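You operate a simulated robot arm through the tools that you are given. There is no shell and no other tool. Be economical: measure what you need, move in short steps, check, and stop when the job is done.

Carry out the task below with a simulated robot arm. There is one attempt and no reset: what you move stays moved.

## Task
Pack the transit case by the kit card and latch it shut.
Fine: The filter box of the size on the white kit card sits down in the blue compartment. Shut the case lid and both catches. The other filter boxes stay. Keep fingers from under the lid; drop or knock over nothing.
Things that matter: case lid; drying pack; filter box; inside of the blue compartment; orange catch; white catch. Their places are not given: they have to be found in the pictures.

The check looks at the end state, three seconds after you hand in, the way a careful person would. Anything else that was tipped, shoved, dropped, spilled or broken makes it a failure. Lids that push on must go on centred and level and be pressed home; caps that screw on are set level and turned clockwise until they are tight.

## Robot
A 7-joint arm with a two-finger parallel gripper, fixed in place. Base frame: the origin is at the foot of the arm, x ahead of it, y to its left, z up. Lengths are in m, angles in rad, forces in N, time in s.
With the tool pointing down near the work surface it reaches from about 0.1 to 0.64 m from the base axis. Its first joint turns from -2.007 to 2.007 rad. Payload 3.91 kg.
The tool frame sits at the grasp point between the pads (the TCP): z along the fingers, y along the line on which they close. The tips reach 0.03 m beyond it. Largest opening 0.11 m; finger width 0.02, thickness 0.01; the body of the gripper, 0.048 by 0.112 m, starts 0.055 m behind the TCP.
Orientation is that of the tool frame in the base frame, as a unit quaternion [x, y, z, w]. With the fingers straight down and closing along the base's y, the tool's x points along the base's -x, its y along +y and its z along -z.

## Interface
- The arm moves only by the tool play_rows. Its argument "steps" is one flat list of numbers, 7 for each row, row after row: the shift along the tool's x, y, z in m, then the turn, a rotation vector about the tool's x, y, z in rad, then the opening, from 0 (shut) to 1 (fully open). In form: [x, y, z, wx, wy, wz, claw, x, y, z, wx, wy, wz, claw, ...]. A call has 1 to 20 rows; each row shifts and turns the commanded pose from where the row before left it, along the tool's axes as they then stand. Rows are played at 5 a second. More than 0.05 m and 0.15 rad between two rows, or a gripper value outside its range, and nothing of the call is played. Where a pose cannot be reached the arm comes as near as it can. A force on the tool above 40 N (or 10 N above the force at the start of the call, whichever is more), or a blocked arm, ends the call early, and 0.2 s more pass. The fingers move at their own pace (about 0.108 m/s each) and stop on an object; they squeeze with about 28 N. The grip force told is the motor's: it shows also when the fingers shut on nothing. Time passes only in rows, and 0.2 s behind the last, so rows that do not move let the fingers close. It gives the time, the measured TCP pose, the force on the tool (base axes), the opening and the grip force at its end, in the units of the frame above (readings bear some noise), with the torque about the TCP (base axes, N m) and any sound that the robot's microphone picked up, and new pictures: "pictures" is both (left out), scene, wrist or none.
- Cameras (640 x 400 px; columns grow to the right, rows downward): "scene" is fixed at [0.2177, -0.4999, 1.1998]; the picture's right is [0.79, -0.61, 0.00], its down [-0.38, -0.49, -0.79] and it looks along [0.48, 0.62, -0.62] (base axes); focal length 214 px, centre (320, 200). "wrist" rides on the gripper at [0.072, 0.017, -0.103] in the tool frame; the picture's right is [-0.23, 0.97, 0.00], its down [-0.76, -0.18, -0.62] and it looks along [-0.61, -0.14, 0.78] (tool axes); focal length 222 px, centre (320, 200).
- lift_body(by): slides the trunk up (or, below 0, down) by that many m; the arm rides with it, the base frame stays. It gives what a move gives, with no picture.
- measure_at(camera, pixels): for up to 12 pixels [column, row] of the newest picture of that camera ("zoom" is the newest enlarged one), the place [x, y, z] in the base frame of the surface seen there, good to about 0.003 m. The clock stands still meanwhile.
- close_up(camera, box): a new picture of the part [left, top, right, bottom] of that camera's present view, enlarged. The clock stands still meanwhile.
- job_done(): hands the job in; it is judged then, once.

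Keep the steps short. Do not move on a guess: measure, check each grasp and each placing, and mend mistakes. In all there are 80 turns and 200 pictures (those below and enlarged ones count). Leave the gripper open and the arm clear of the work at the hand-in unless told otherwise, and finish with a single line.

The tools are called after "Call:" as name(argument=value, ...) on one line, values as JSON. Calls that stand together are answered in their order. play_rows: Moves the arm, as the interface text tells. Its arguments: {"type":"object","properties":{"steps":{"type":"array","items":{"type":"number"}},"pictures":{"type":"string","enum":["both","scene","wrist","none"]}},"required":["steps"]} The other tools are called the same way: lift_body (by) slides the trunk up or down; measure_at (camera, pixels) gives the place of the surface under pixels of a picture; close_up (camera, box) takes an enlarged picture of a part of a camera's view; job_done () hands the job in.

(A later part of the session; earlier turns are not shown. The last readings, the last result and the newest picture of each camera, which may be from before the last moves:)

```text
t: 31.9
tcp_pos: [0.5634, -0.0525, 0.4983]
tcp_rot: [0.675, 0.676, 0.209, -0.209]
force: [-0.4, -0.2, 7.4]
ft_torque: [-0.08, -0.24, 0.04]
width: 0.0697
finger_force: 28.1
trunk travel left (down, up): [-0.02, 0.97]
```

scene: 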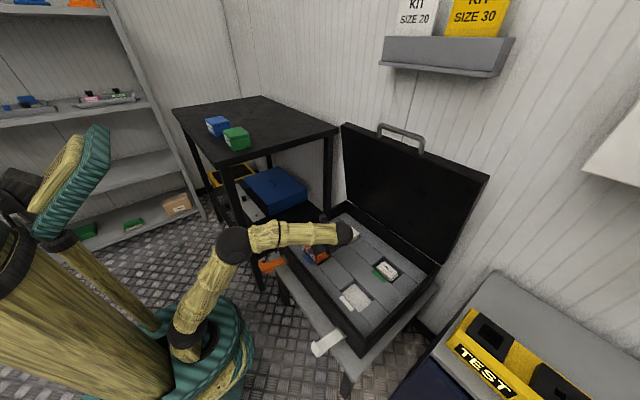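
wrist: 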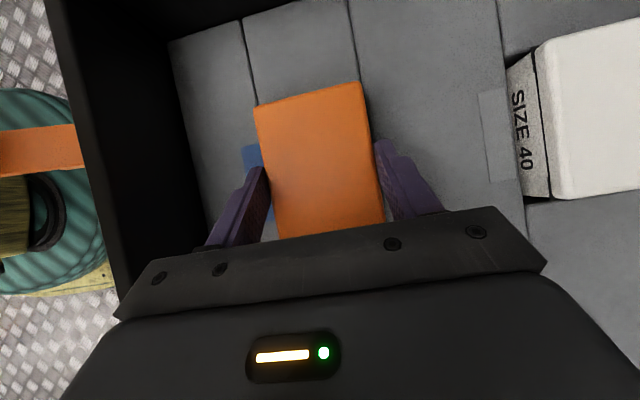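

Contact, 8 N upward: the box is on the floor. I open and rise straight up.

Call:
play_rows(steps=[0, 0, 0, 0, 0, 0, 0.75, 0, 0, 0, 0, 0, 0, 0.9, 0.0028, 0, -0.0041, 0, 0, 0, 0.9, 0.0057, 0, -0.0083, 0, 0, 0, 0.9, 0.017, 0, -0.025, 0, 0, 0, 0.9, 0.028, 0, -0.041, 0, 0, 0, 0.9], pictures="both")

Call:
lift_body(by=0.35)

Call:
close_up(camera="scene", box=[240, 190, 460, 370])

Call:
close_up(camera="scene", box=[290, 215, 350, 275])

```text
t: 33.3
tcp_pos: [0.5649, -0.0503, 0.593]
tcp_rot: [0.676, 0.675, 0.209, -0.209]
force: [1.3, -1.1, 0.4]
ft_torque: [0.0, 0.04, -0.01]
width: 0.0991
finger_force: 0.0
trunk travel left (down, up): [-0.02, 0.97]
```

scene: 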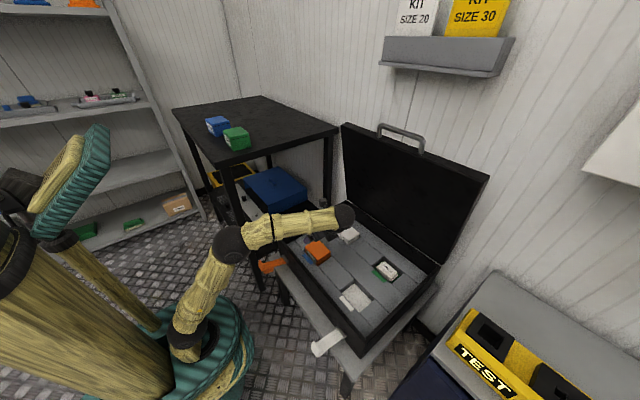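
wrist: 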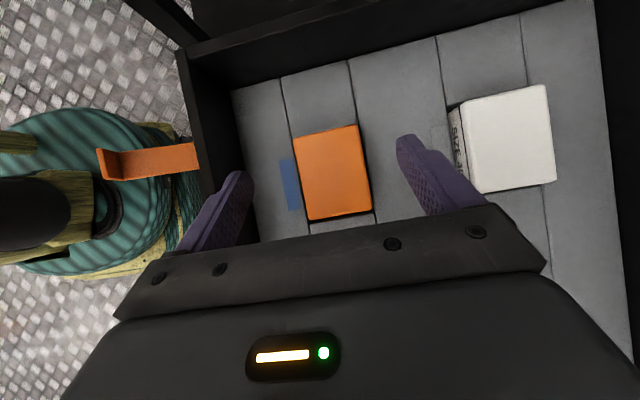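

```text
t: 36.7
tcp_pos: [0.5651, -0.05, 0.9436]
tcp_rot: [0.675, 0.676, 0.208, -0.209]
force: [-0.6, 0.0, 0.7]
ft_torque: [0.0, 0.01, 0.0]
width: 0.099
finger_force: 0.0
trunk travel left (down, up): [-0.37, 0.62]
```

```text
2.22 times, centred on (350, 280) of scene
```

zoom: 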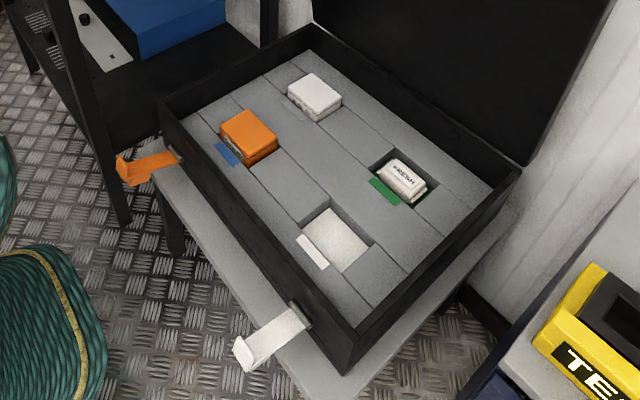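

```text
6.67 times, centred on (320, 245) of scene
```

zoom: 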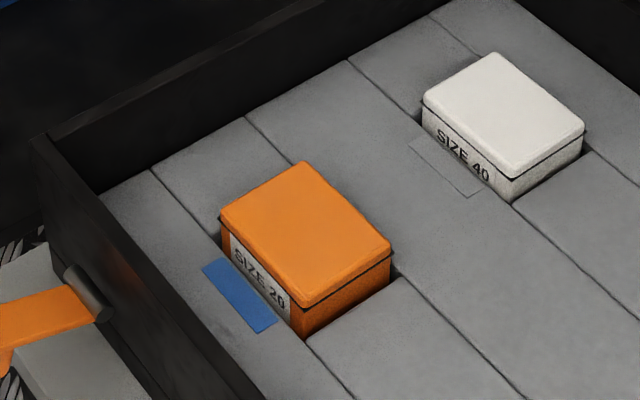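

Seated and level-looking. I'll verify its top and measure the lid, handle and both catches.

Call:
measure_at(camera="zoom", pixels=[[235, 215], [300, 170], [380, 248], [305, 290], [490, 110]])

Call:
measure_at(camera="scene", pixels=[[345, 128], [342, 165], [345, 195], [380, 180], [420, 200], [440, 250], [483, 176], [465, 215], [380, 130], [400, 132], [421, 150], [440, 165]])

Call:
close_up(camera="scene", box=[330, 110, 500, 216])

Call:
close_up(camera="scene", box=[250, 245, 350, 365])

```text
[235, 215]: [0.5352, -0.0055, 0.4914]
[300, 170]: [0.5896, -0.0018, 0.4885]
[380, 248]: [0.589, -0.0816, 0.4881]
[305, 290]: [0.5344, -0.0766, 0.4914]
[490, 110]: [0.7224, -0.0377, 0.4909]
```

```text
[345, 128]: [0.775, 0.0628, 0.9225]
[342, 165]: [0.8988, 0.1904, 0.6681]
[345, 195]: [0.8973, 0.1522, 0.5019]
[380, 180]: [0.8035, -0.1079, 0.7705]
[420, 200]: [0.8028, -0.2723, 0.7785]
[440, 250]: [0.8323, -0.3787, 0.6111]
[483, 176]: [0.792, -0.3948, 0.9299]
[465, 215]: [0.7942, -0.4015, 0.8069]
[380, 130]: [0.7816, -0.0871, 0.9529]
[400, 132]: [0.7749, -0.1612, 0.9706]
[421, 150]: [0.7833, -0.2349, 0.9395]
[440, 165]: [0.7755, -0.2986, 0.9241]
```

```text
3.76 times, centred on (415, 163) of scene
```

zoom: 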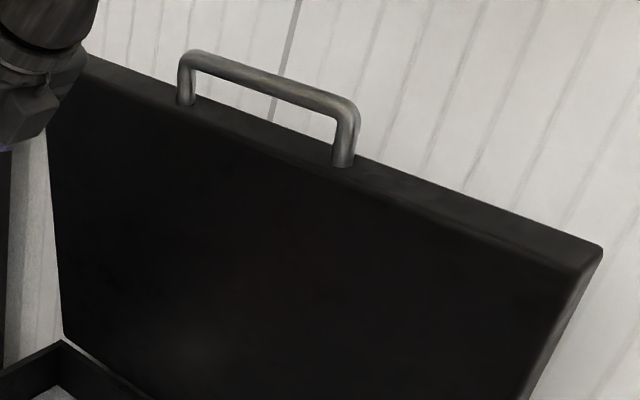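

```text
3.33 times, centred on (300, 305) of scene
```

zoom: 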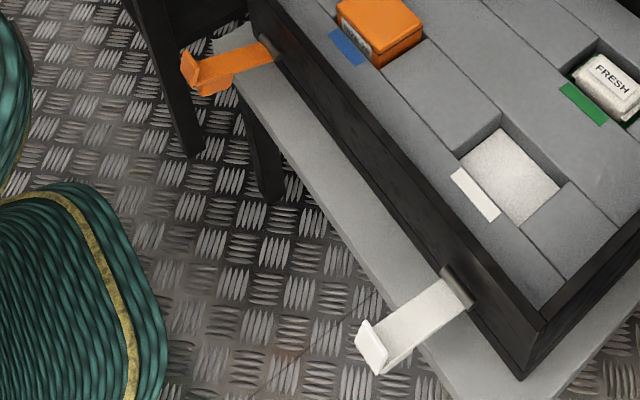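

The box is level at z 0.490, same as the SIZE 40 box. The lid stands open about 80°, inner face at x≈0.775 at the top, with its free edge at z≈0.93. My plan is to shut the fingers, lean the tool toward +x, reach over the top edge and draw and press the lid down from its outer side, so the fingers are never under it. First I raise the trunk.

Call:
lift_body(by=0.3)

Call:
close_up(camera="scene", box=[330, 110, 500, 216])

Call:
measure_at(camera="zoom", pixels=[[110, 80], [90, 60], [280, 135], [450, 195], [580, 240], [600, 250], [570, 300], [593, 270], [270, 80], [345, 150], [185, 90], [400, 176]])

```text
t: 39.7
tcp_pos: [0.5657, -0.0495, 1.2428]
tcp_rot: [0.675, 0.675, 0.209, -0.209]
force: [0.3, 0.1, 0.5]
ft_torque: [-0.03, -0.01, -0.04]
width: 0.0991
finger_force: 0.1
trunk travel left (down, up): [-0.67, 0.32]
```

```text
3.76 times, centred on (415, 163) of scene
```

zoom: 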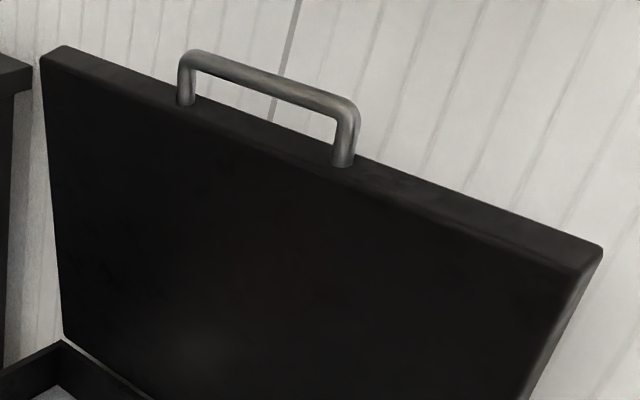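

```text
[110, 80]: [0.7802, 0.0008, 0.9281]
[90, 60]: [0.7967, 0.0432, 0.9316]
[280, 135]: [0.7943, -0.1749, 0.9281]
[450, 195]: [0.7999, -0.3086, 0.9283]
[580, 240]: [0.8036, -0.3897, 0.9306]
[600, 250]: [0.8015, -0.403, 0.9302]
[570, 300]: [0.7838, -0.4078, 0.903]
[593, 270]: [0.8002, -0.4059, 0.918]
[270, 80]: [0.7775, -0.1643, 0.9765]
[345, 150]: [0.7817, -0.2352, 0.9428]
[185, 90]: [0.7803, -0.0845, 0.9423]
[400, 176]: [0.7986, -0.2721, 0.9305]
```

Lid top strip: x 0.775–0.805, z 0.93, y −0.405 to 0.083; the handle spans y −0.085 to −0.235. I back off 0.07 in x, shut the fingers and turn the lean from +y to +x.

Call:
play_rows(steps=[0, -0.035, 0, 0, 0, 0, 0, 0, -0.035, 0, 0, 0, 0, 0, 0, 0, 0, -0.0807, 0, 0.1178, 0, 0, 0, 0, -0.0807, 0, 0.1178, 0, 0, 0, 0, -0.0807, 0, 0.1178, 0, 0, 0, 0, -0.0807, 0, 0.1178, 0, 0, 0, 0, -0.0807, 0, 0.1178, 0, 0, 0, 0, -0.0807, 0, 0.1178, 0, 0, 0, 0, -0.0807, 0, 0.1178, 0, 0, 0, 0, -0.0807, 0, 0.1178, 0, 0, 0, 0, -0.0807, 0, 0.1178, 0, 0, 0, 0, -0.0807, 0, 0.1178, 0, 0, 0, 0, -0.0807, 0, 0.1178, 0, 0, 0, 0, 0, 0, 0, 0], pictures="both")

```text
t: 42.7
tcp_pos: [0.4947, -0.051, 1.244]
tcp_rot: [0.955, 0.0, 0.296, 0.0]
force: [0.7, -0.4, 0.1]
ft_torque: [-0.01, -0.02, -0.04]
width: 0.0
finger_force: 28.0
trunk travel left (down, up): [-0.67, 0.32]
```

scene: 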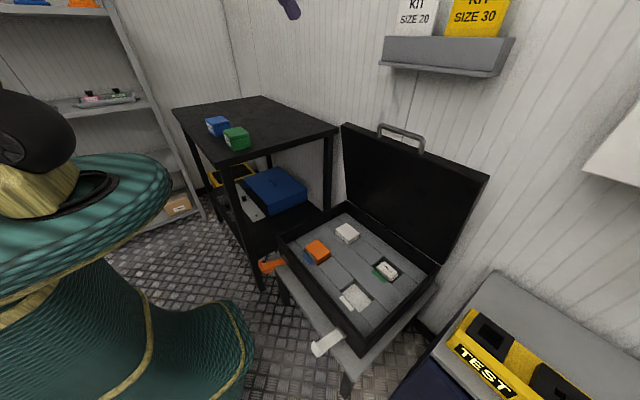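
wrist: 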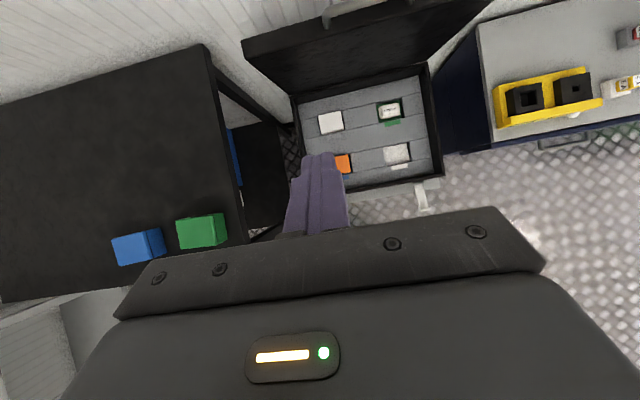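

That works. Before going forward I'll check where the wall shelf with the cards sits.

Call:
measure_at(camera="scene", pixels=[[385, 45], [390, 65], [440, 72], [490, 74], [510, 42], [410, 20], [375, 100]])

Call:
play_rows(steps=[0, -0.02, 0, 0, 0.15, 0, 0, 0, -0.02, 0, 0, 0.15, 0, 0, 0.0257, 0, 0.0323, 0, 0, 0, 0, 0.0257, 0, 0.0323, 0, 0, 0, 0, 0.0257, 0, 0.0323, 0, 0, 0, 0, 0.0257, 0, 0.0323, 0, 0, 0, 0, 0, 0, 0, 0, 0, 0, 0], pictures="both")

```text
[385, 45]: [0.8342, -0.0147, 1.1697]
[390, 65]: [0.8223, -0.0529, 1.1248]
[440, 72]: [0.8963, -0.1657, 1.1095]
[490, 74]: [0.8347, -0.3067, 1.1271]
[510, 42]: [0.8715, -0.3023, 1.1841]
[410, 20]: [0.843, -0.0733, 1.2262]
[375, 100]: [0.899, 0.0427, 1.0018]
```

```text
t: 44.3
tcp_pos: [0.6601, -0.013, 1.247]
tcp_rot: [0.9, 0.0, 0.435, 0.0]
force: [-0.5, 0.4, 0.2]
ft_torque: [0.01, -0.01, -0.01]
width: 0.0
finger_force: 28.0
trunk travel left (down, up): [-0.67, 0.32]
```

scene: 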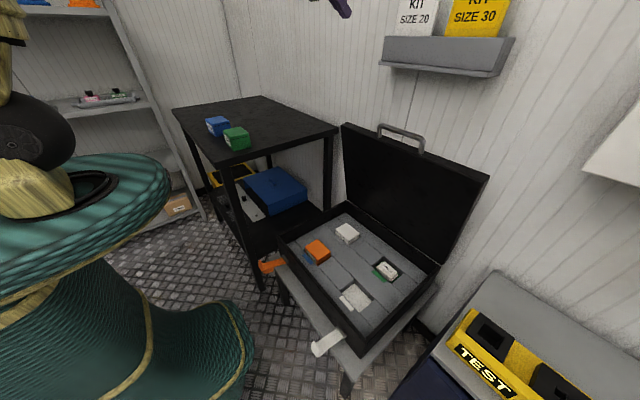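
wrist: 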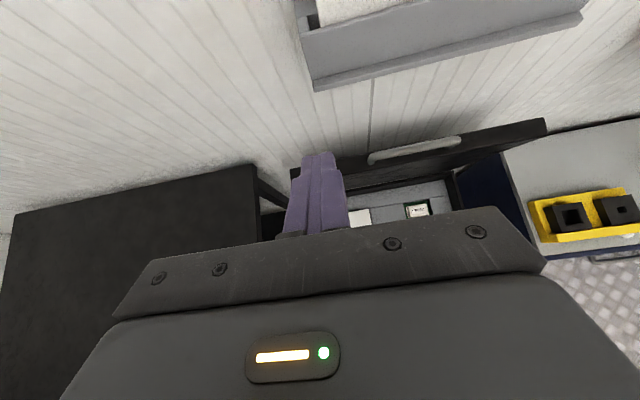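

The shelf starts at x≈0.82, y<0, with its underside at z 1.11. I'll work at y≈+0.04, where there is neither shelf nor handle. I shift y and lower the trunk 0.247 to z≈1.0.

Call:
play_rows(steps=[0, -0.027, 0, 0, 0, 0, 0, 0, -0.026, 0, 0, 0, 0, 0], pictures="none")

Call:
lift_body(by=-0.247)

Call:
play_rows(steps=[0.0257, 0, 0.0323, 0, 0, 0, 0, 0.0257, 0, 0.0323, 0, 0, 0, 0, 0, 0, 0, 0, 0, 0, 0], pictures="both")

```text
t: 44.9
tcp_pos: [0.6604, 0.0434, 1.2438]
tcp_rot: [0.9, 0.0, 0.436, 0.0]
force: [0.8, 0.3, 0.0]
ft_torque: [-0.04, -0.01, 0.01]
width: 0.0
finger_force: 27.9
trunk travel left (down, up): [-0.67, 0.32]
```

```text
t: 47.4
tcp_pos: [0.6598, 0.0431, 0.9983]
tcp_rot: [0.9, 0.0, 0.435, 0.0]
force: [0.4, -0.6, -0.6]
ft_torque: [-0.01, 0.02, -0.03]
width: 0.0
finger_force: 28.1
trunk travel left (down, up): [-0.423, 0.567]
```

```text
t: 48.2
tcp_pos: [0.7424, 0.0397, 0.9995]
tcp_rot: [0.9, 0.0, 0.435, 0.0]
force: [0.6, 0.6, 0.5]
ft_torque: [0.0, 0.02, 0.0]
width: 0.0
finger_force: 28.3
trunk travel left (down, up): [-0.423, 0.567]
```

scene: 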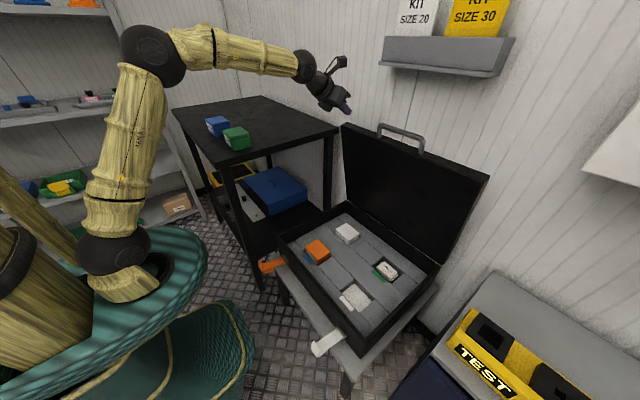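
wrist: 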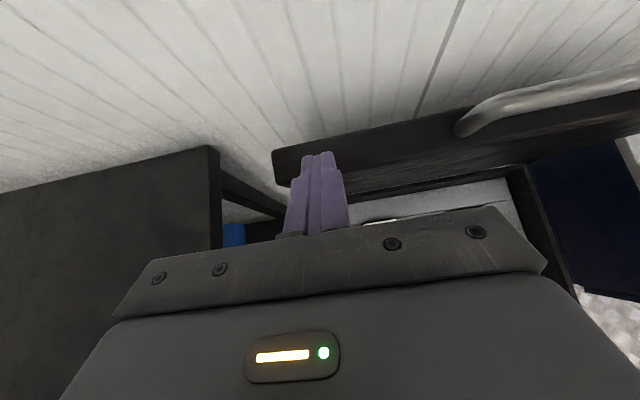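

Clear above the lid's edge. Forward another 0.09.

Call:
play_rows(steps=[0.028, 0, 0.0352, 0, 0, 0, 0, 0.028, 0, 0.0352, 0, 0, 0, 0, 0, 0, 0, 0, 0, 0, 0], pictures="both")

Call:
close_up(camera="scene", box=[290, 50, 450, 150])

```text
t: 49.0
tcp_pos: [0.8281, 0.0373, 0.9989]
tcp_rot: [0.901, 0.001, 0.435, 0.0]
force: [-0.3, -0.1, -0.2]
ft_torque: [0.0, 0.0, -0.03]
width: 0.0002
finger_force: 27.6
trunk travel left (down, up): [-0.423, 0.567]
```

scene: 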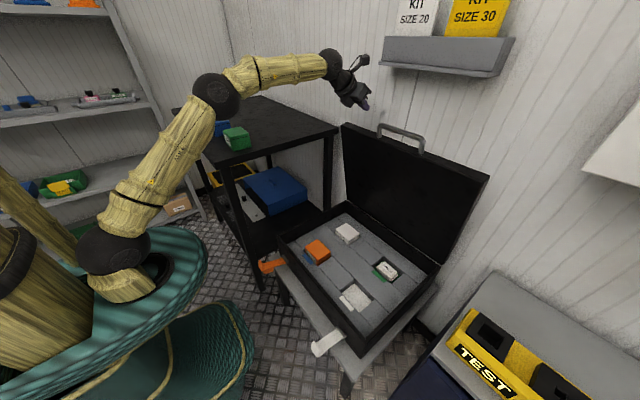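
wrist: 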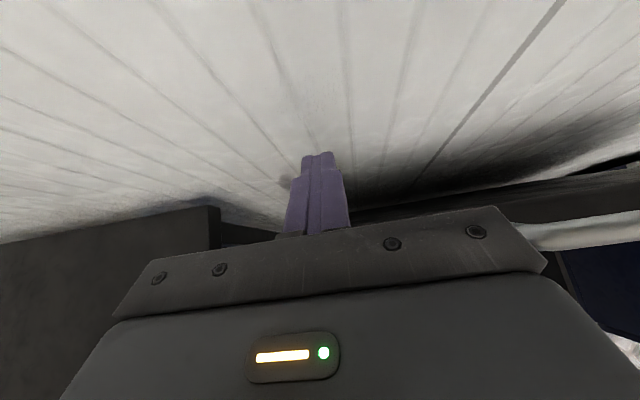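

```text
4.00 times, centred on (370, 100) of scene
```

zoom: 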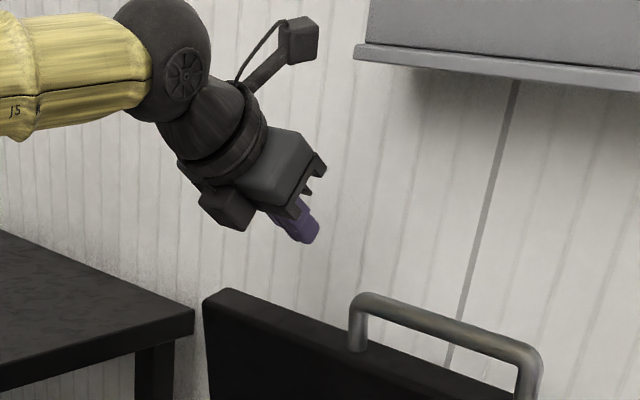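

There is a lump under the palm that might meet the lid's top. I'll measure it.

Call:
measure_at(camera="zoom", pixels=[[215, 212], [235, 225], [225, 195], [300, 212], [308, 238], [265, 175], [215, 295], [300, 40]])

```text
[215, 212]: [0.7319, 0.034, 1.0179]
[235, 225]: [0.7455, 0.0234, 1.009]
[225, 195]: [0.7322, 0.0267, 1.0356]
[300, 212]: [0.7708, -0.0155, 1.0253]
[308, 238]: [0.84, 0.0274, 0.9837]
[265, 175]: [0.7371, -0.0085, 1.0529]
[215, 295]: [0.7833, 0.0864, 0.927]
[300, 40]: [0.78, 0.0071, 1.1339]
```

The lump's low corner is 0.01 above TCP height, so at TCP 0.934 it clears the lid top (0.93). I lower 0.065 so the tips go behind the lid's top edge.

Call:
play_rows(steps=[0.0031, 0, 0.0039, 0, 0, 0, 0], pictures="none")

Call:
lift_body(by=-0.065)

Call:
close_up(camera="scene", box=[290, 50, 450, 150])

```text
t: 49.4
tcp_pos: [0.8365, 0.04, 0.9979]
tcp_rot: [0.901, 0.0, 0.434, 0.001]
force: [0.0, 0.3, 0.4]
ft_torque: [0.02, 0.02, -0.02]
width: 0.0
finger_force: 28.4
trunk travel left (down, up): [-0.423, 0.567]
```

```text
t: 50.5
tcp_pos: [0.8357, 0.0394, 0.9338]
tcp_rot: [0.901, 0.0, 0.435, 0.001]
force: [-0.4, 0.5, -0.1]
ft_torque: [0.02, -0.02, 0.0]
width: 0.0
finger_force: 28.0
trunk travel left (down, up): [-0.358, 0.632]
```

```text
4.00 times, centred on (370, 100) of scene
```

zoom: 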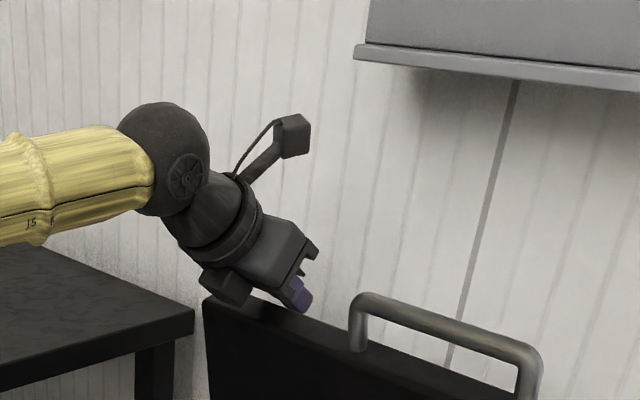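

No contact. Now I draw straight −x, 0.06 in short rows, and look.

Call:
play_rows(steps=[-0.0093, 0, -0.0117, 0, 0, 0, 0, -0.0093, 0, -0.0117, 0, 0, 0, 0, -0.0093, 0, -0.0117, 0, 0, 0, 0, -0.0093, 0, -0.0117, 0, 0, 0, 0], pictures="both")

Call:
close_up(camera="scene", box=[290, 50, 450, 150])

```text
t: 51.5
tcp_pos: [0.7749, 0.0375, 0.9333]
tcp_rot: [0.9, 0.0, 0.435, 0.0]
force: [-0.2, 0.5, 0.5]
ft_torque: [0.04, 0.01, -0.02]
width: 0.0002
finger_force: 28.3
trunk travel left (down, up): [-0.358, 0.632]
```

scene: 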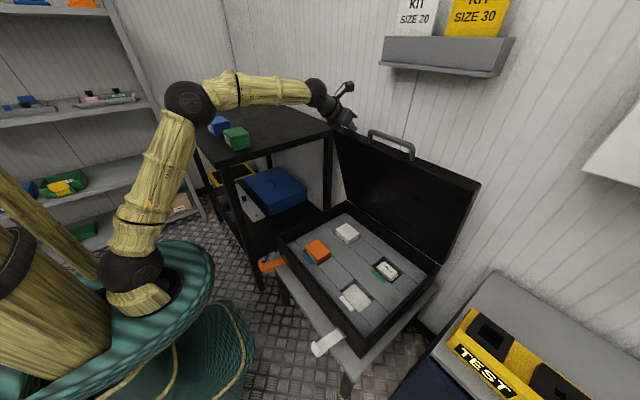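
wrist: 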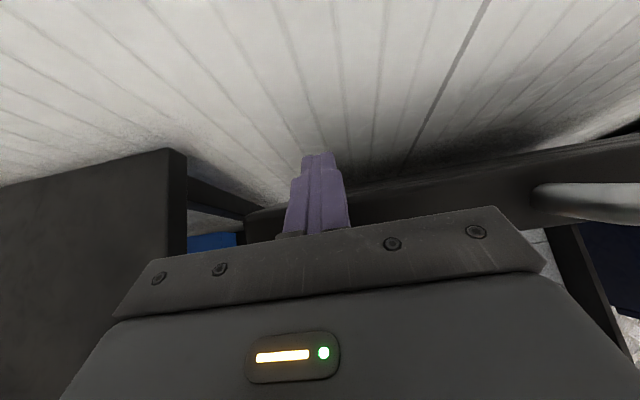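

```text
4.00 times, centred on (370, 100) of scene
```

zoom: 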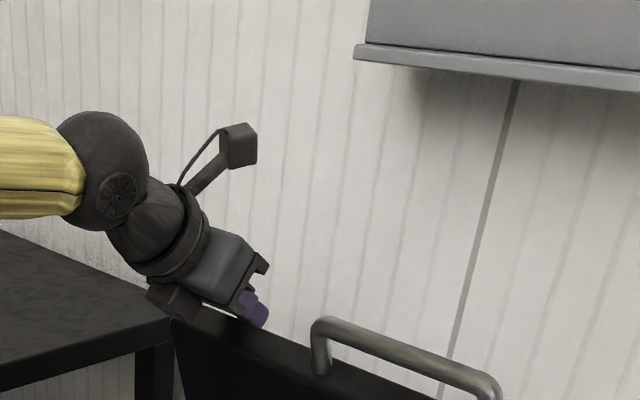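

The lid follows with almost no force. I go on, −0.075 in x and −0.02 in z, along the edge's arc.

Call:
play_rows(steps=[-0.0125, 0, -0.0093, 0, 0, 0, 0, -0.0125, 0, -0.0093, 0, 0, 0, 0, -0.0125, 0, -0.0093, 0, 0, 0, 0, -0.0125, 0, -0.0093, 0, 0, 0, 0, -0.0125, 0, -0.0093, 0, 0, 0, 0, 0, 0, 0, 0, 0, 0, 0], pictures="both")

Call:
close_up(camera="scene", box=[270, 70, 430, 170])

```text
t: 52.9
tcp_pos: [0.7002, 0.0411, 0.9137]
tcp_rot: [0.901, 0.001, 0.434, 0.0]
force: [-0.1, -0.1, 1.2]
ft_torque: [-0.03, -0.01, 0.02]
width: 0.0
finger_force: 27.5
trunk travel left (down, up): [-0.358, 0.632]
```

scene: 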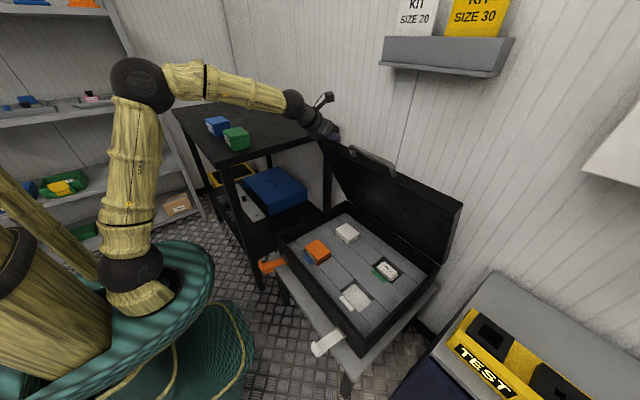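
wrist: 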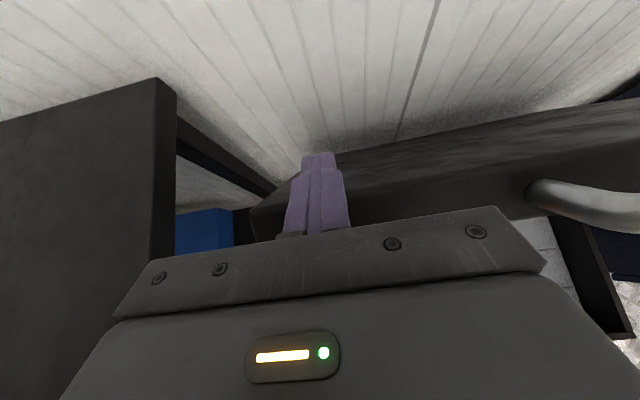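

```text
4.00 times, centred on (350, 120) of scene
```

zoom: 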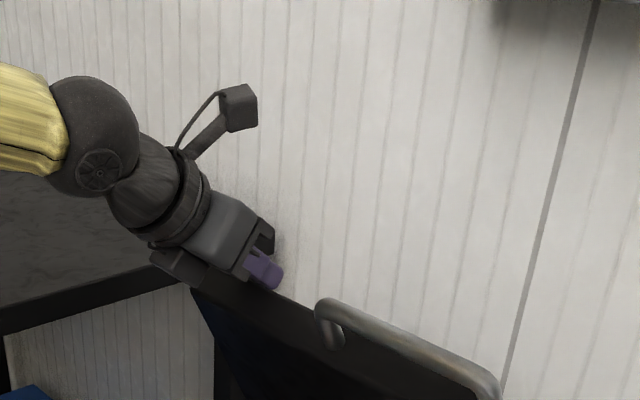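

The lid follows well and is at about 65°. I'll raise the hand 0.07 and stand the tool more upright so only tips press the outer face, watching that the lid stays put.

Call:
play_rows(steps=[0.0274, 0, -0.0218, 0, 0, 0, 0, 0.0274, 0, -0.0218, 0, 0, 0, 0, 0, 0, 0, 0, -0.15, 0, 0, 0, 0, 0, 0, -0.15, 0, 0, 0, 0, 0, 0, -0.15, 0, 0, 0, 0, 0, 0, -0.15, 0, 0, 0, 0, 0, 0, -0.15, 0, 0, 0, 0, 0, 0, 0, 0, 0], pictures="both")

Call:
close_up(camera="scene", box=[270, 70, 470, 270])

Call:
measure_at(camera="scene", pixels=[[335, 148], [350, 152], [420, 188], [450, 202], [400, 220], [380, 162], [459, 206]])

```text
t: 54.7
tcp_pos: [0.7015, 0.0373, 0.9823]
tcp_rot: [0.985, 0.001, 0.174, 0.0]
force: [-0.1, 0.6, 0.0]
ft_torque: [-0.01, -0.03, -0.01]
width: 0.0
finger_force: 28.0
out of reach, approached as far as the arm can: row 6, 7
trunk travel left (down, up): [-0.358, 0.632]
```

scene: 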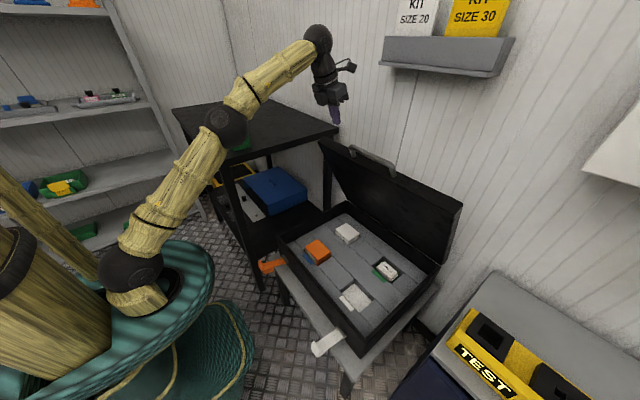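
wrist: 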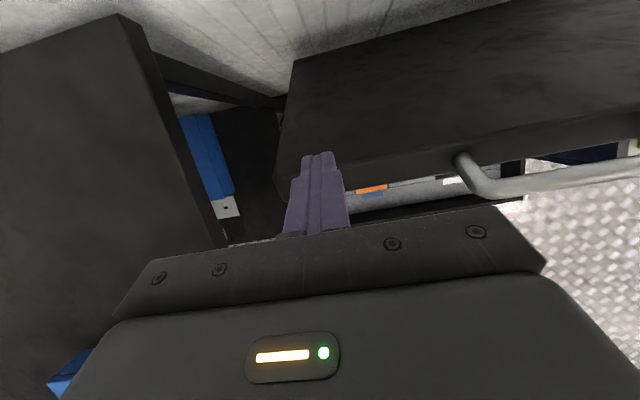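

```text
2.00 times, centred on (370, 170) of scene
```

zoom: 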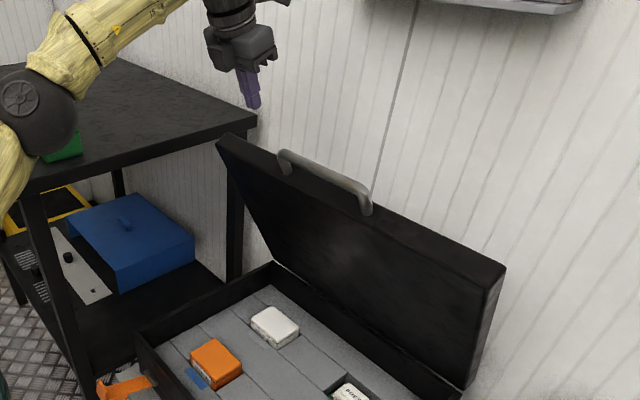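

```text
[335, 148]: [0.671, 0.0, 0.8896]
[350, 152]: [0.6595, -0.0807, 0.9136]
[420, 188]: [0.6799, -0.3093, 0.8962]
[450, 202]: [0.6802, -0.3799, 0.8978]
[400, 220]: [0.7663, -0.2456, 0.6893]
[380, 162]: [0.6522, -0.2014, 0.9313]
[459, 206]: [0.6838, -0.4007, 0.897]
```

The lid stays at ~62° by itself. I lean slightly (0.45 rad), shift +0.013 in x to be clear of the outer face, and lower 0.08 with the trunk so the tips lie outside the lid.

Call:
play_rows(steps=[0, 0, 0, 0, 0.1, 0, 0, 0.0117, 0, 0.0057, 0, 0, 0, 0, 0, 0, 0, 0, 0, 0, 0], pictures="none")

Call:
lift_body(by=-0.08)

Call:
close_up(camera="scene", box=[270, 70, 470, 270])

```text
t: 55.5
tcp_pos: [0.714, 0.0399, 0.9838]
tcp_rot: [0.975, 0.0, 0.223, 0.0]
force: [0.6, 1.0, -0.2]
ft_torque: [0.03, 0.03, -0.01]
width: 0.0
finger_force: 28.5
trunk travel left (down, up): [-0.358, 0.632]
```

```text
t: 56.6
tcp_pos: [0.7139, 0.039, 0.9044]
tcp_rot: [0.975, 0.0, 0.223, 0.0]
force: [-0.1, 0.7, -0.4]
ft_torque: [0.0, 0.03, -0.01]
width: 0.0
finger_force: 28.3
trunk travel left (down, up): [-0.278, 0.712]
```

```text
2.00 times, centred on (370, 170) of scene
```

zoom: 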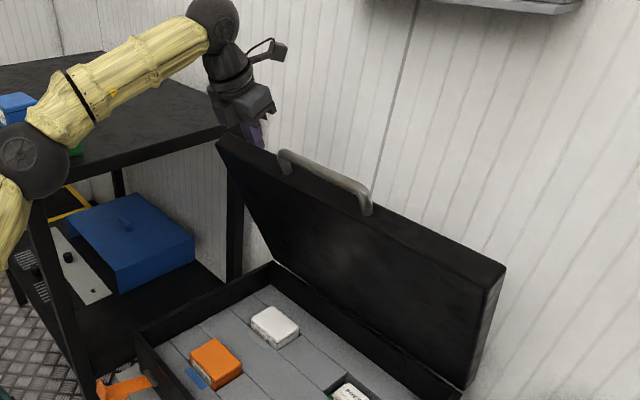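

Tips are outside the lid. Now I sweep along the arc to about 40°.

Call:
play_rows(steps=[-0.018, 0, 0.0015, 0, 0, 0, 0, -0.018, 0, 0.0015, 0, 0, 0, 0, -0.018, 0, 0.0015, 0, 0, 0, 0, -0.018, 0, 0.0015, 0, 0, 0, 0, -0.018, 0, 0.0015, 0, 0, 0, 0, -0.0154, 0, 0.0038, 0, 0, 0, 0, -0.0154, 0, 0.0038, 0, 0, 0, 0, -0.0154, 0, 0.0038, 0, 0, 0, 0, -0.0154, 0, 0.0038, 0, 0, 0, 0], pictures="both")

Call:
close_up(camera="scene", box=[270, 100, 470, 300])

```text
t: 58.6
tcp_pos: [0.5874, 0.0384, 0.8169]
tcp_rot: [0.975, -0.001, 0.224, 0.0]
force: [0.3, 0.1, -0.4]
ft_torque: [0.0, 0.0, -0.02]
width: 0.0001
finger_force: 28.1
trunk travel left (down, up): [-0.278, 0.712]
```

scene: 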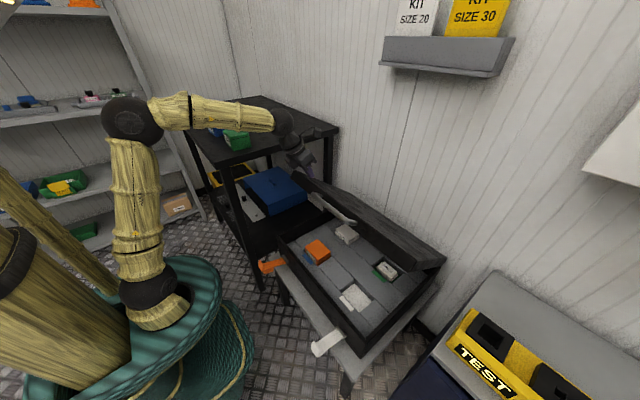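
wrist: 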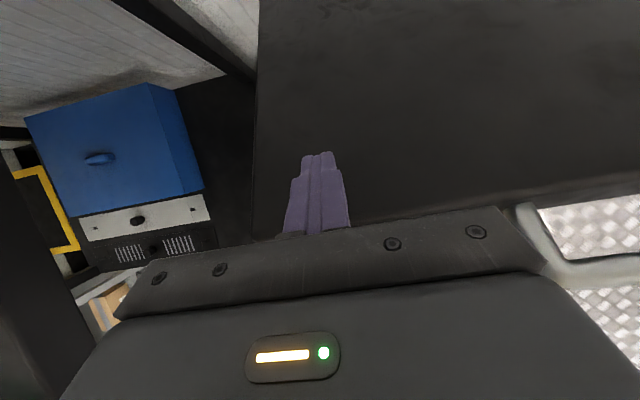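

```text
2.00 times, centred on (370, 200) of scene
```

zoom: 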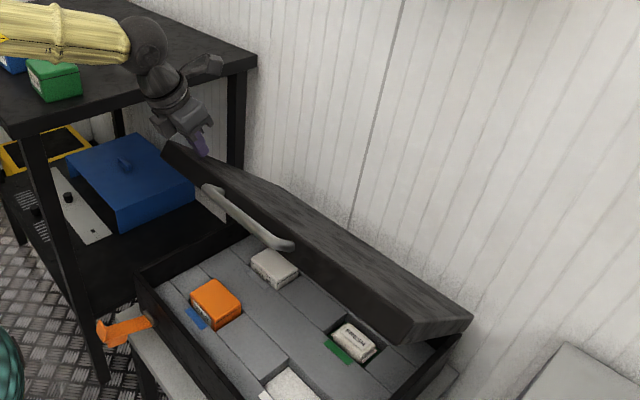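

The lid follows. On to about 20°.

Call:
play_rows(steps=[-0.019, 0, 0.0086, 0, 0, 0, 0, -0.019, 0, 0.0086, 0, 0, 0, 0, -0.019, 0, 0.0086, 0, 0, 0, 0, -0.0131, 0, 0.0088, 0, 0, 0, 0, -0.0131, 0, 0.0088, 0, 0, 0, 0, -0.0131, 0, 0.0088, 0, 0, 0, 0, -0.0131, 0, 0.0088, 0, 0, 0, 0], pictures="both")

Call:
close_up(camera="scene", box=[260, 150, 460, 350])

```text
t: 60.2
tcp_pos: [0.5171, 0.038, 0.7155]
tcp_rot: [0.975, 0.0, 0.224, 0.0]
force: [0.6, 0.3, 0.9]
ft_torque: [0.01, 0.0, 0.0]
width: 0.0
finger_force: 28.2
trunk travel left (down, up): [-0.278, 0.712]
```

scene: 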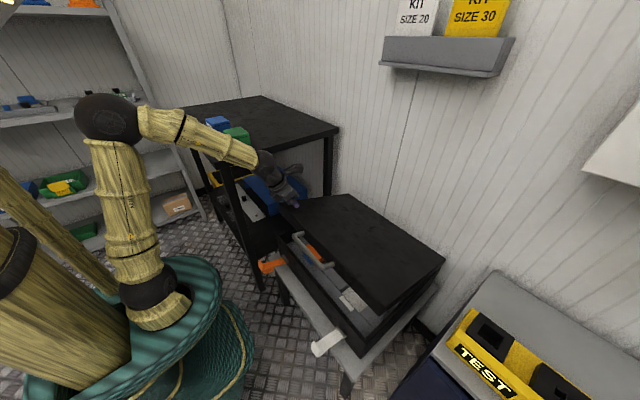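
wrist: 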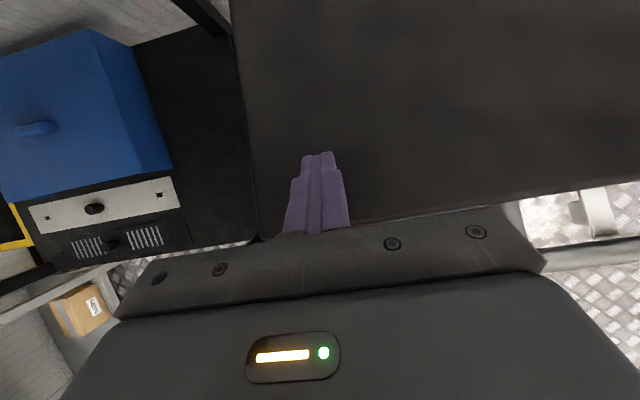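

```text
2.00 times, centred on (360, 250) of scene
```

zoom: 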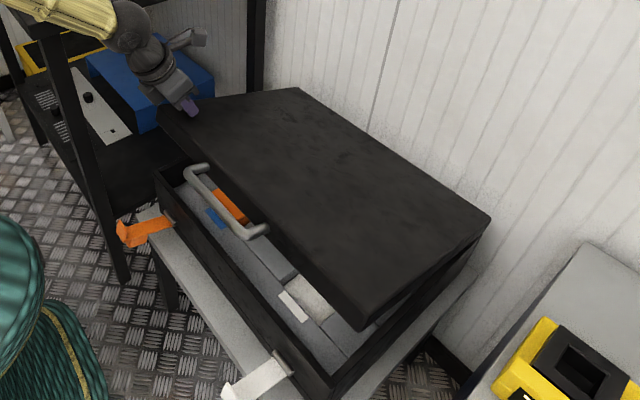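

Nearly shut. I continue pressing down to the shut position; a strong force would stop the call.

Call:
play_rows(steps=[-0.0118, 0, 0.0107, 0, 0, 0, 0, -0.0118, 0, 0.0107, 0, 0, 0, 0, -0.0118, 0, 0.0107, 0, 0, 0, 0, -0.0118, 0, 0.0107, 0, 0, 0, 0, -0.0068, 0, 0.0095, 0, 0, 0, 0, -0.0068, 0, 0.0095, 0, 0, 0, 0, -0.0068, 0, 0.0095, 0, 0, 0, 0, -0.0068, 0, 0.0095, 0, 0, 0, 0], pictures="both")

Call:
close_up(camera="scene", box=[250, 180, 450, 380])

```text
t: 62.0
tcp_pos: [0.4842, 0.0388, 0.6081]
tcp_rot: [0.975, 0.0, 0.223, 0.001]
force: [0.2, -0.3, 0.1]
ft_torque: [0.01, -0.01, -0.02]
width: 0.0
finger_force: 28.2
trunk travel left (down, up): [-0.278, 0.712]
```

scene: 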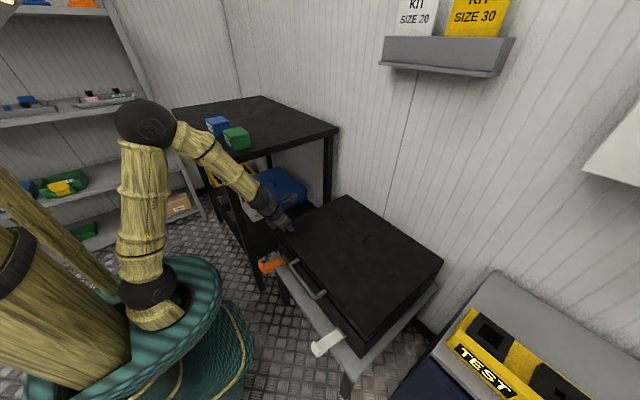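
wrist: 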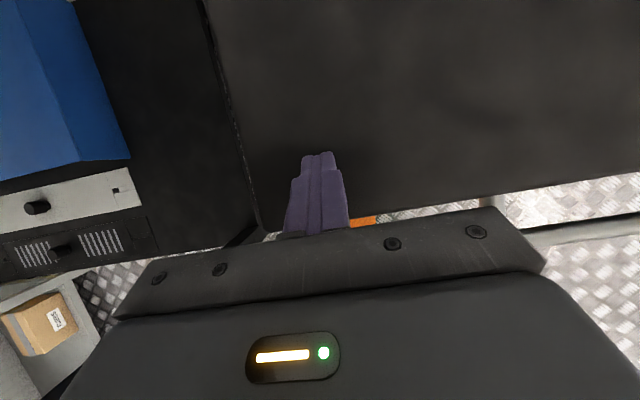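

```text
2.00 times, centred on (350, 280) of scene
```

zoom: 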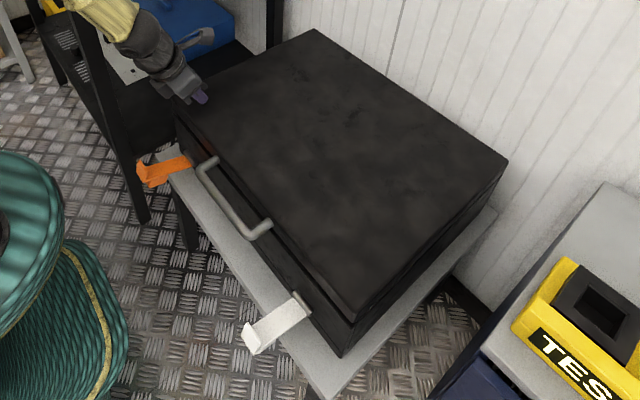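

Call:
play_rows(steps=[-0.0022, 0, 0.0045, 0, 0, 0, 0, -0.0022, 0, 0.0045, 0, 0, 0, 0, -0.0022, 0, 0.0045, 0, 0, 0, 0, -0.0022, 0, 0.0045, 0, 0, 0, 0], pictures="none")

Call:
measure_at(camera="scene", pixels=[[300, 250], [340, 320], [365, 330], [425, 265], [350, 205], [370, 260], [310, 282], [325, 296]])

```text
t: 62.9
tcp_pos: [0.4848, 0.0381, 0.6014]
tcp_rot: [0.973, -0.001, 0.23, 0.0]
force: [-11.4, -0.1, 27.1]
ft_torque: [-0.04, 0.23, -0.1]
width: 0.0
finger_force: 27.8
trunk travel left (down, up): [-0.278, 0.712]
stopped in row 4: the force on the tool passed its limit at 47 N (the readings are from after the stop); the commanded pose is now the measured one
```

```text
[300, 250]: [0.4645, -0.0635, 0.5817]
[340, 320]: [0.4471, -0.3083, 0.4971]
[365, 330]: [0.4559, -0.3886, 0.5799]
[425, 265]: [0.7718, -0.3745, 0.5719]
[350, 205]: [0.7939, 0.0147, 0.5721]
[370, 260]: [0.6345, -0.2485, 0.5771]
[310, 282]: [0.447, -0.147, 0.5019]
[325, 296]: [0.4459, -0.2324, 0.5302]
```

47 N met: the lid is pressed on the case. I rise a little and look.

Call:
play_rows(steps=[0.0218, 0, -0.045, 0, 0, 0, 0, 0.0109, 0, -0.0225, 0, 0, 0, 0], pictures="both")

Call:
measure_at(camera="scene", pixels=[[302, 250], [290, 240], [360, 325], [425, 265], [350, 205], [370, 260], [362, 335]])

Call:
close_up(camera="scene", box=[250, 240, 390, 380])

```text
t: 63.5
tcp_pos: [0.4876, 0.0395, 0.6737]
tcp_rot: [0.974, 0.001, 0.225, -0.001]
force: [0.3, 0.5, 1.8]
ft_torque: [-0.01, -0.03, 0.0]
width: 0.0
finger_force: 27.8
trunk travel left (down, up): [-0.278, 0.712]
```

scene: 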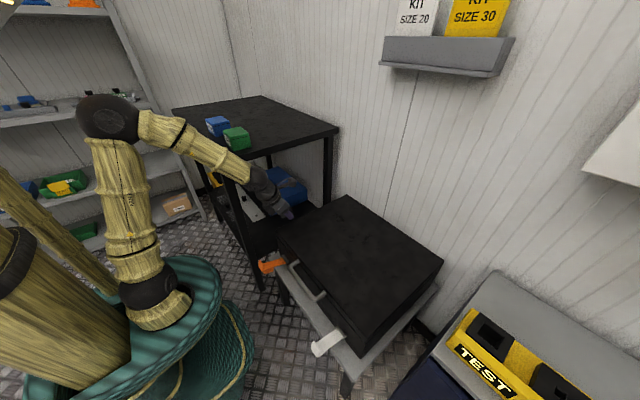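
wrist: 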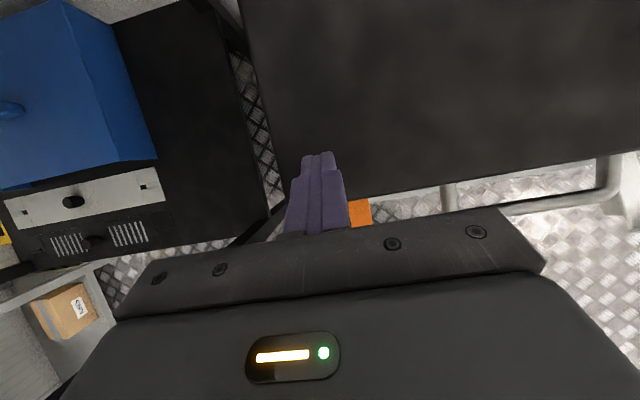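

```text
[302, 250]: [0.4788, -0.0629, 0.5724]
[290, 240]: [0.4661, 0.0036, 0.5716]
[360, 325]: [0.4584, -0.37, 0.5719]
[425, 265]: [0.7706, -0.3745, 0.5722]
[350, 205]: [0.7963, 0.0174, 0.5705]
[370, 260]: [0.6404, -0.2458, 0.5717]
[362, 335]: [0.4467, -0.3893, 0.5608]
```

```text
2.86 times, centred on (320, 310) of scene
```

zoom: 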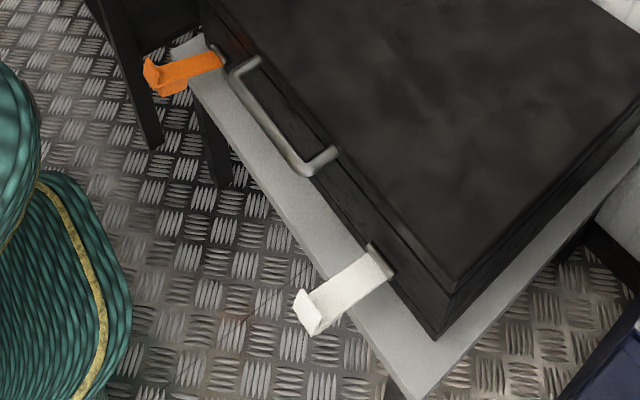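

The lid lies level at 0.572 everywhere: shut. Now the catches; I'll enlarge and measure each.

Call:
close_up(camera="scene", box=[250, 245, 290, 281])

Call:
measure_at(camera="scene", pixels=[[259, 262], [262, 268], [268, 270], [265, 265], [272, 264], [280, 261], [276, 268], [284, 262], [275, 262]])

Call:
close_up(camera="scene", box=[300, 315, 356, 365])

Call:
measure_at(camera="zoom", pixels=[[150, 200], [120, 240], [170, 270], [190, 280], [250, 200], [320, 170], [350, 220], [420, 110], [450, 140], [300, 230], [280, 260], [400, 100]])

```text
11.11 times, centred on (270, 263) of scene
```

zoom: 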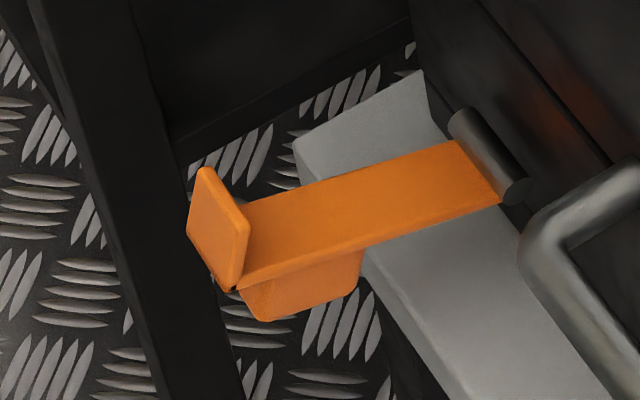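

```text
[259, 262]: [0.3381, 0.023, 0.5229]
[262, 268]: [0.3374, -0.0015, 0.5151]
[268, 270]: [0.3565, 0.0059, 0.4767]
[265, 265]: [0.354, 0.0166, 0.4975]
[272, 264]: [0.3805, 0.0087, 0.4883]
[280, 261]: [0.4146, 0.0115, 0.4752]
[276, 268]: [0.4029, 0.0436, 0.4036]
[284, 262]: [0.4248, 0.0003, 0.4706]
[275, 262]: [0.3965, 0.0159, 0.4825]
```

```text
8.00 times, centred on (328, 340) of scene
```

zoom: 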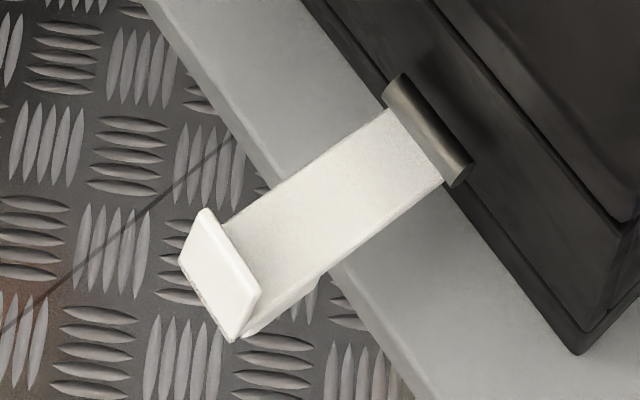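

```text
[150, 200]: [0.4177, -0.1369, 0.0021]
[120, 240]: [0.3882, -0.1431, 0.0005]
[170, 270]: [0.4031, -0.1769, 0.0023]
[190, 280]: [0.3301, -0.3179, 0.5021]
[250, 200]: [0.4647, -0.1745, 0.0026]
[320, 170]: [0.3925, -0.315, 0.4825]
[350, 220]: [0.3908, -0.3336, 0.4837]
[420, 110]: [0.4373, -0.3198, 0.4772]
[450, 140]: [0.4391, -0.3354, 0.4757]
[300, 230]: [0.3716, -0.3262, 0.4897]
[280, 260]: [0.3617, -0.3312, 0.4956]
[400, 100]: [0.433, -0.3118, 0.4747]
```

Both catches hinge at x≈0.437, z≈0.475 and stick out toward −x, sloping up, with an upturned hook at x≈0.335. I'll go above the orange one, fingers half open and closing along y, and look with the wrist camera.

Call:
play_rows(steps=[-0.0326, 0.0075, -0.0158, 0, 0, 0, 0.55, -0.0326, 0.0075, -0.0158, 0, 0, 0, 0.55, -0.0326, 0.0075, -0.0158, 0, 0, 0, 0.55, -0.0326, 0.0075, -0.0158, 0, 0, 0, 0.55, 0, 0, 0, 0, -0.15, 0, 0.55, 0, 0, 0, 0, 0, 0, 0.55], pictures="both")

Call:
close_up(camera="scene", box=[220, 200, 340, 300])

```text
t: 64.9
tcp_pos: [0.3665, 0.0117, 0.6893]
tcp_rot: [0.988, 0.0, 0.153, -0.001]
force: [0.5, 0.0, -0.2]
ft_torque: [0.01, -0.04, 0.02]
width: 0.0606
finger_force: 0.1
out of reach, approached as far as the arm can: row 4
trunk travel left (down, up): [-0.278, 0.712]
```

scene: 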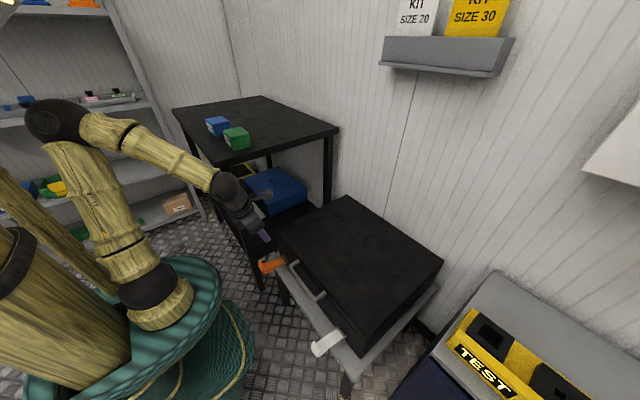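
wrist: 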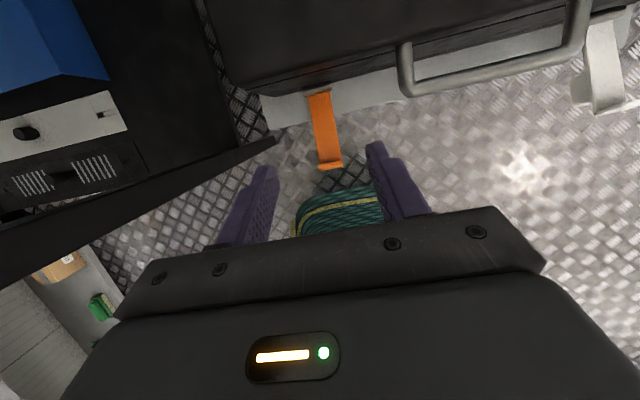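

```text
4.00 times, centred on (280, 250) of scene
```

zoom: 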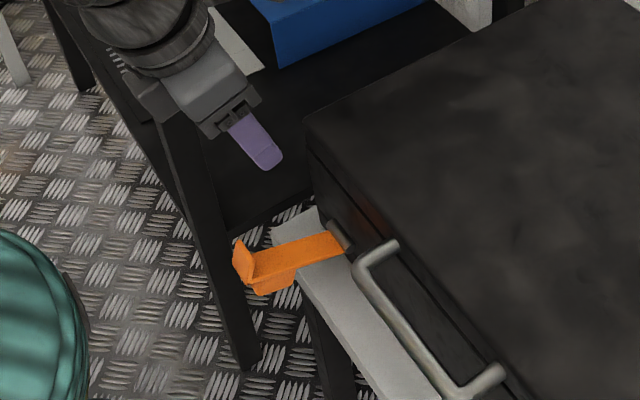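

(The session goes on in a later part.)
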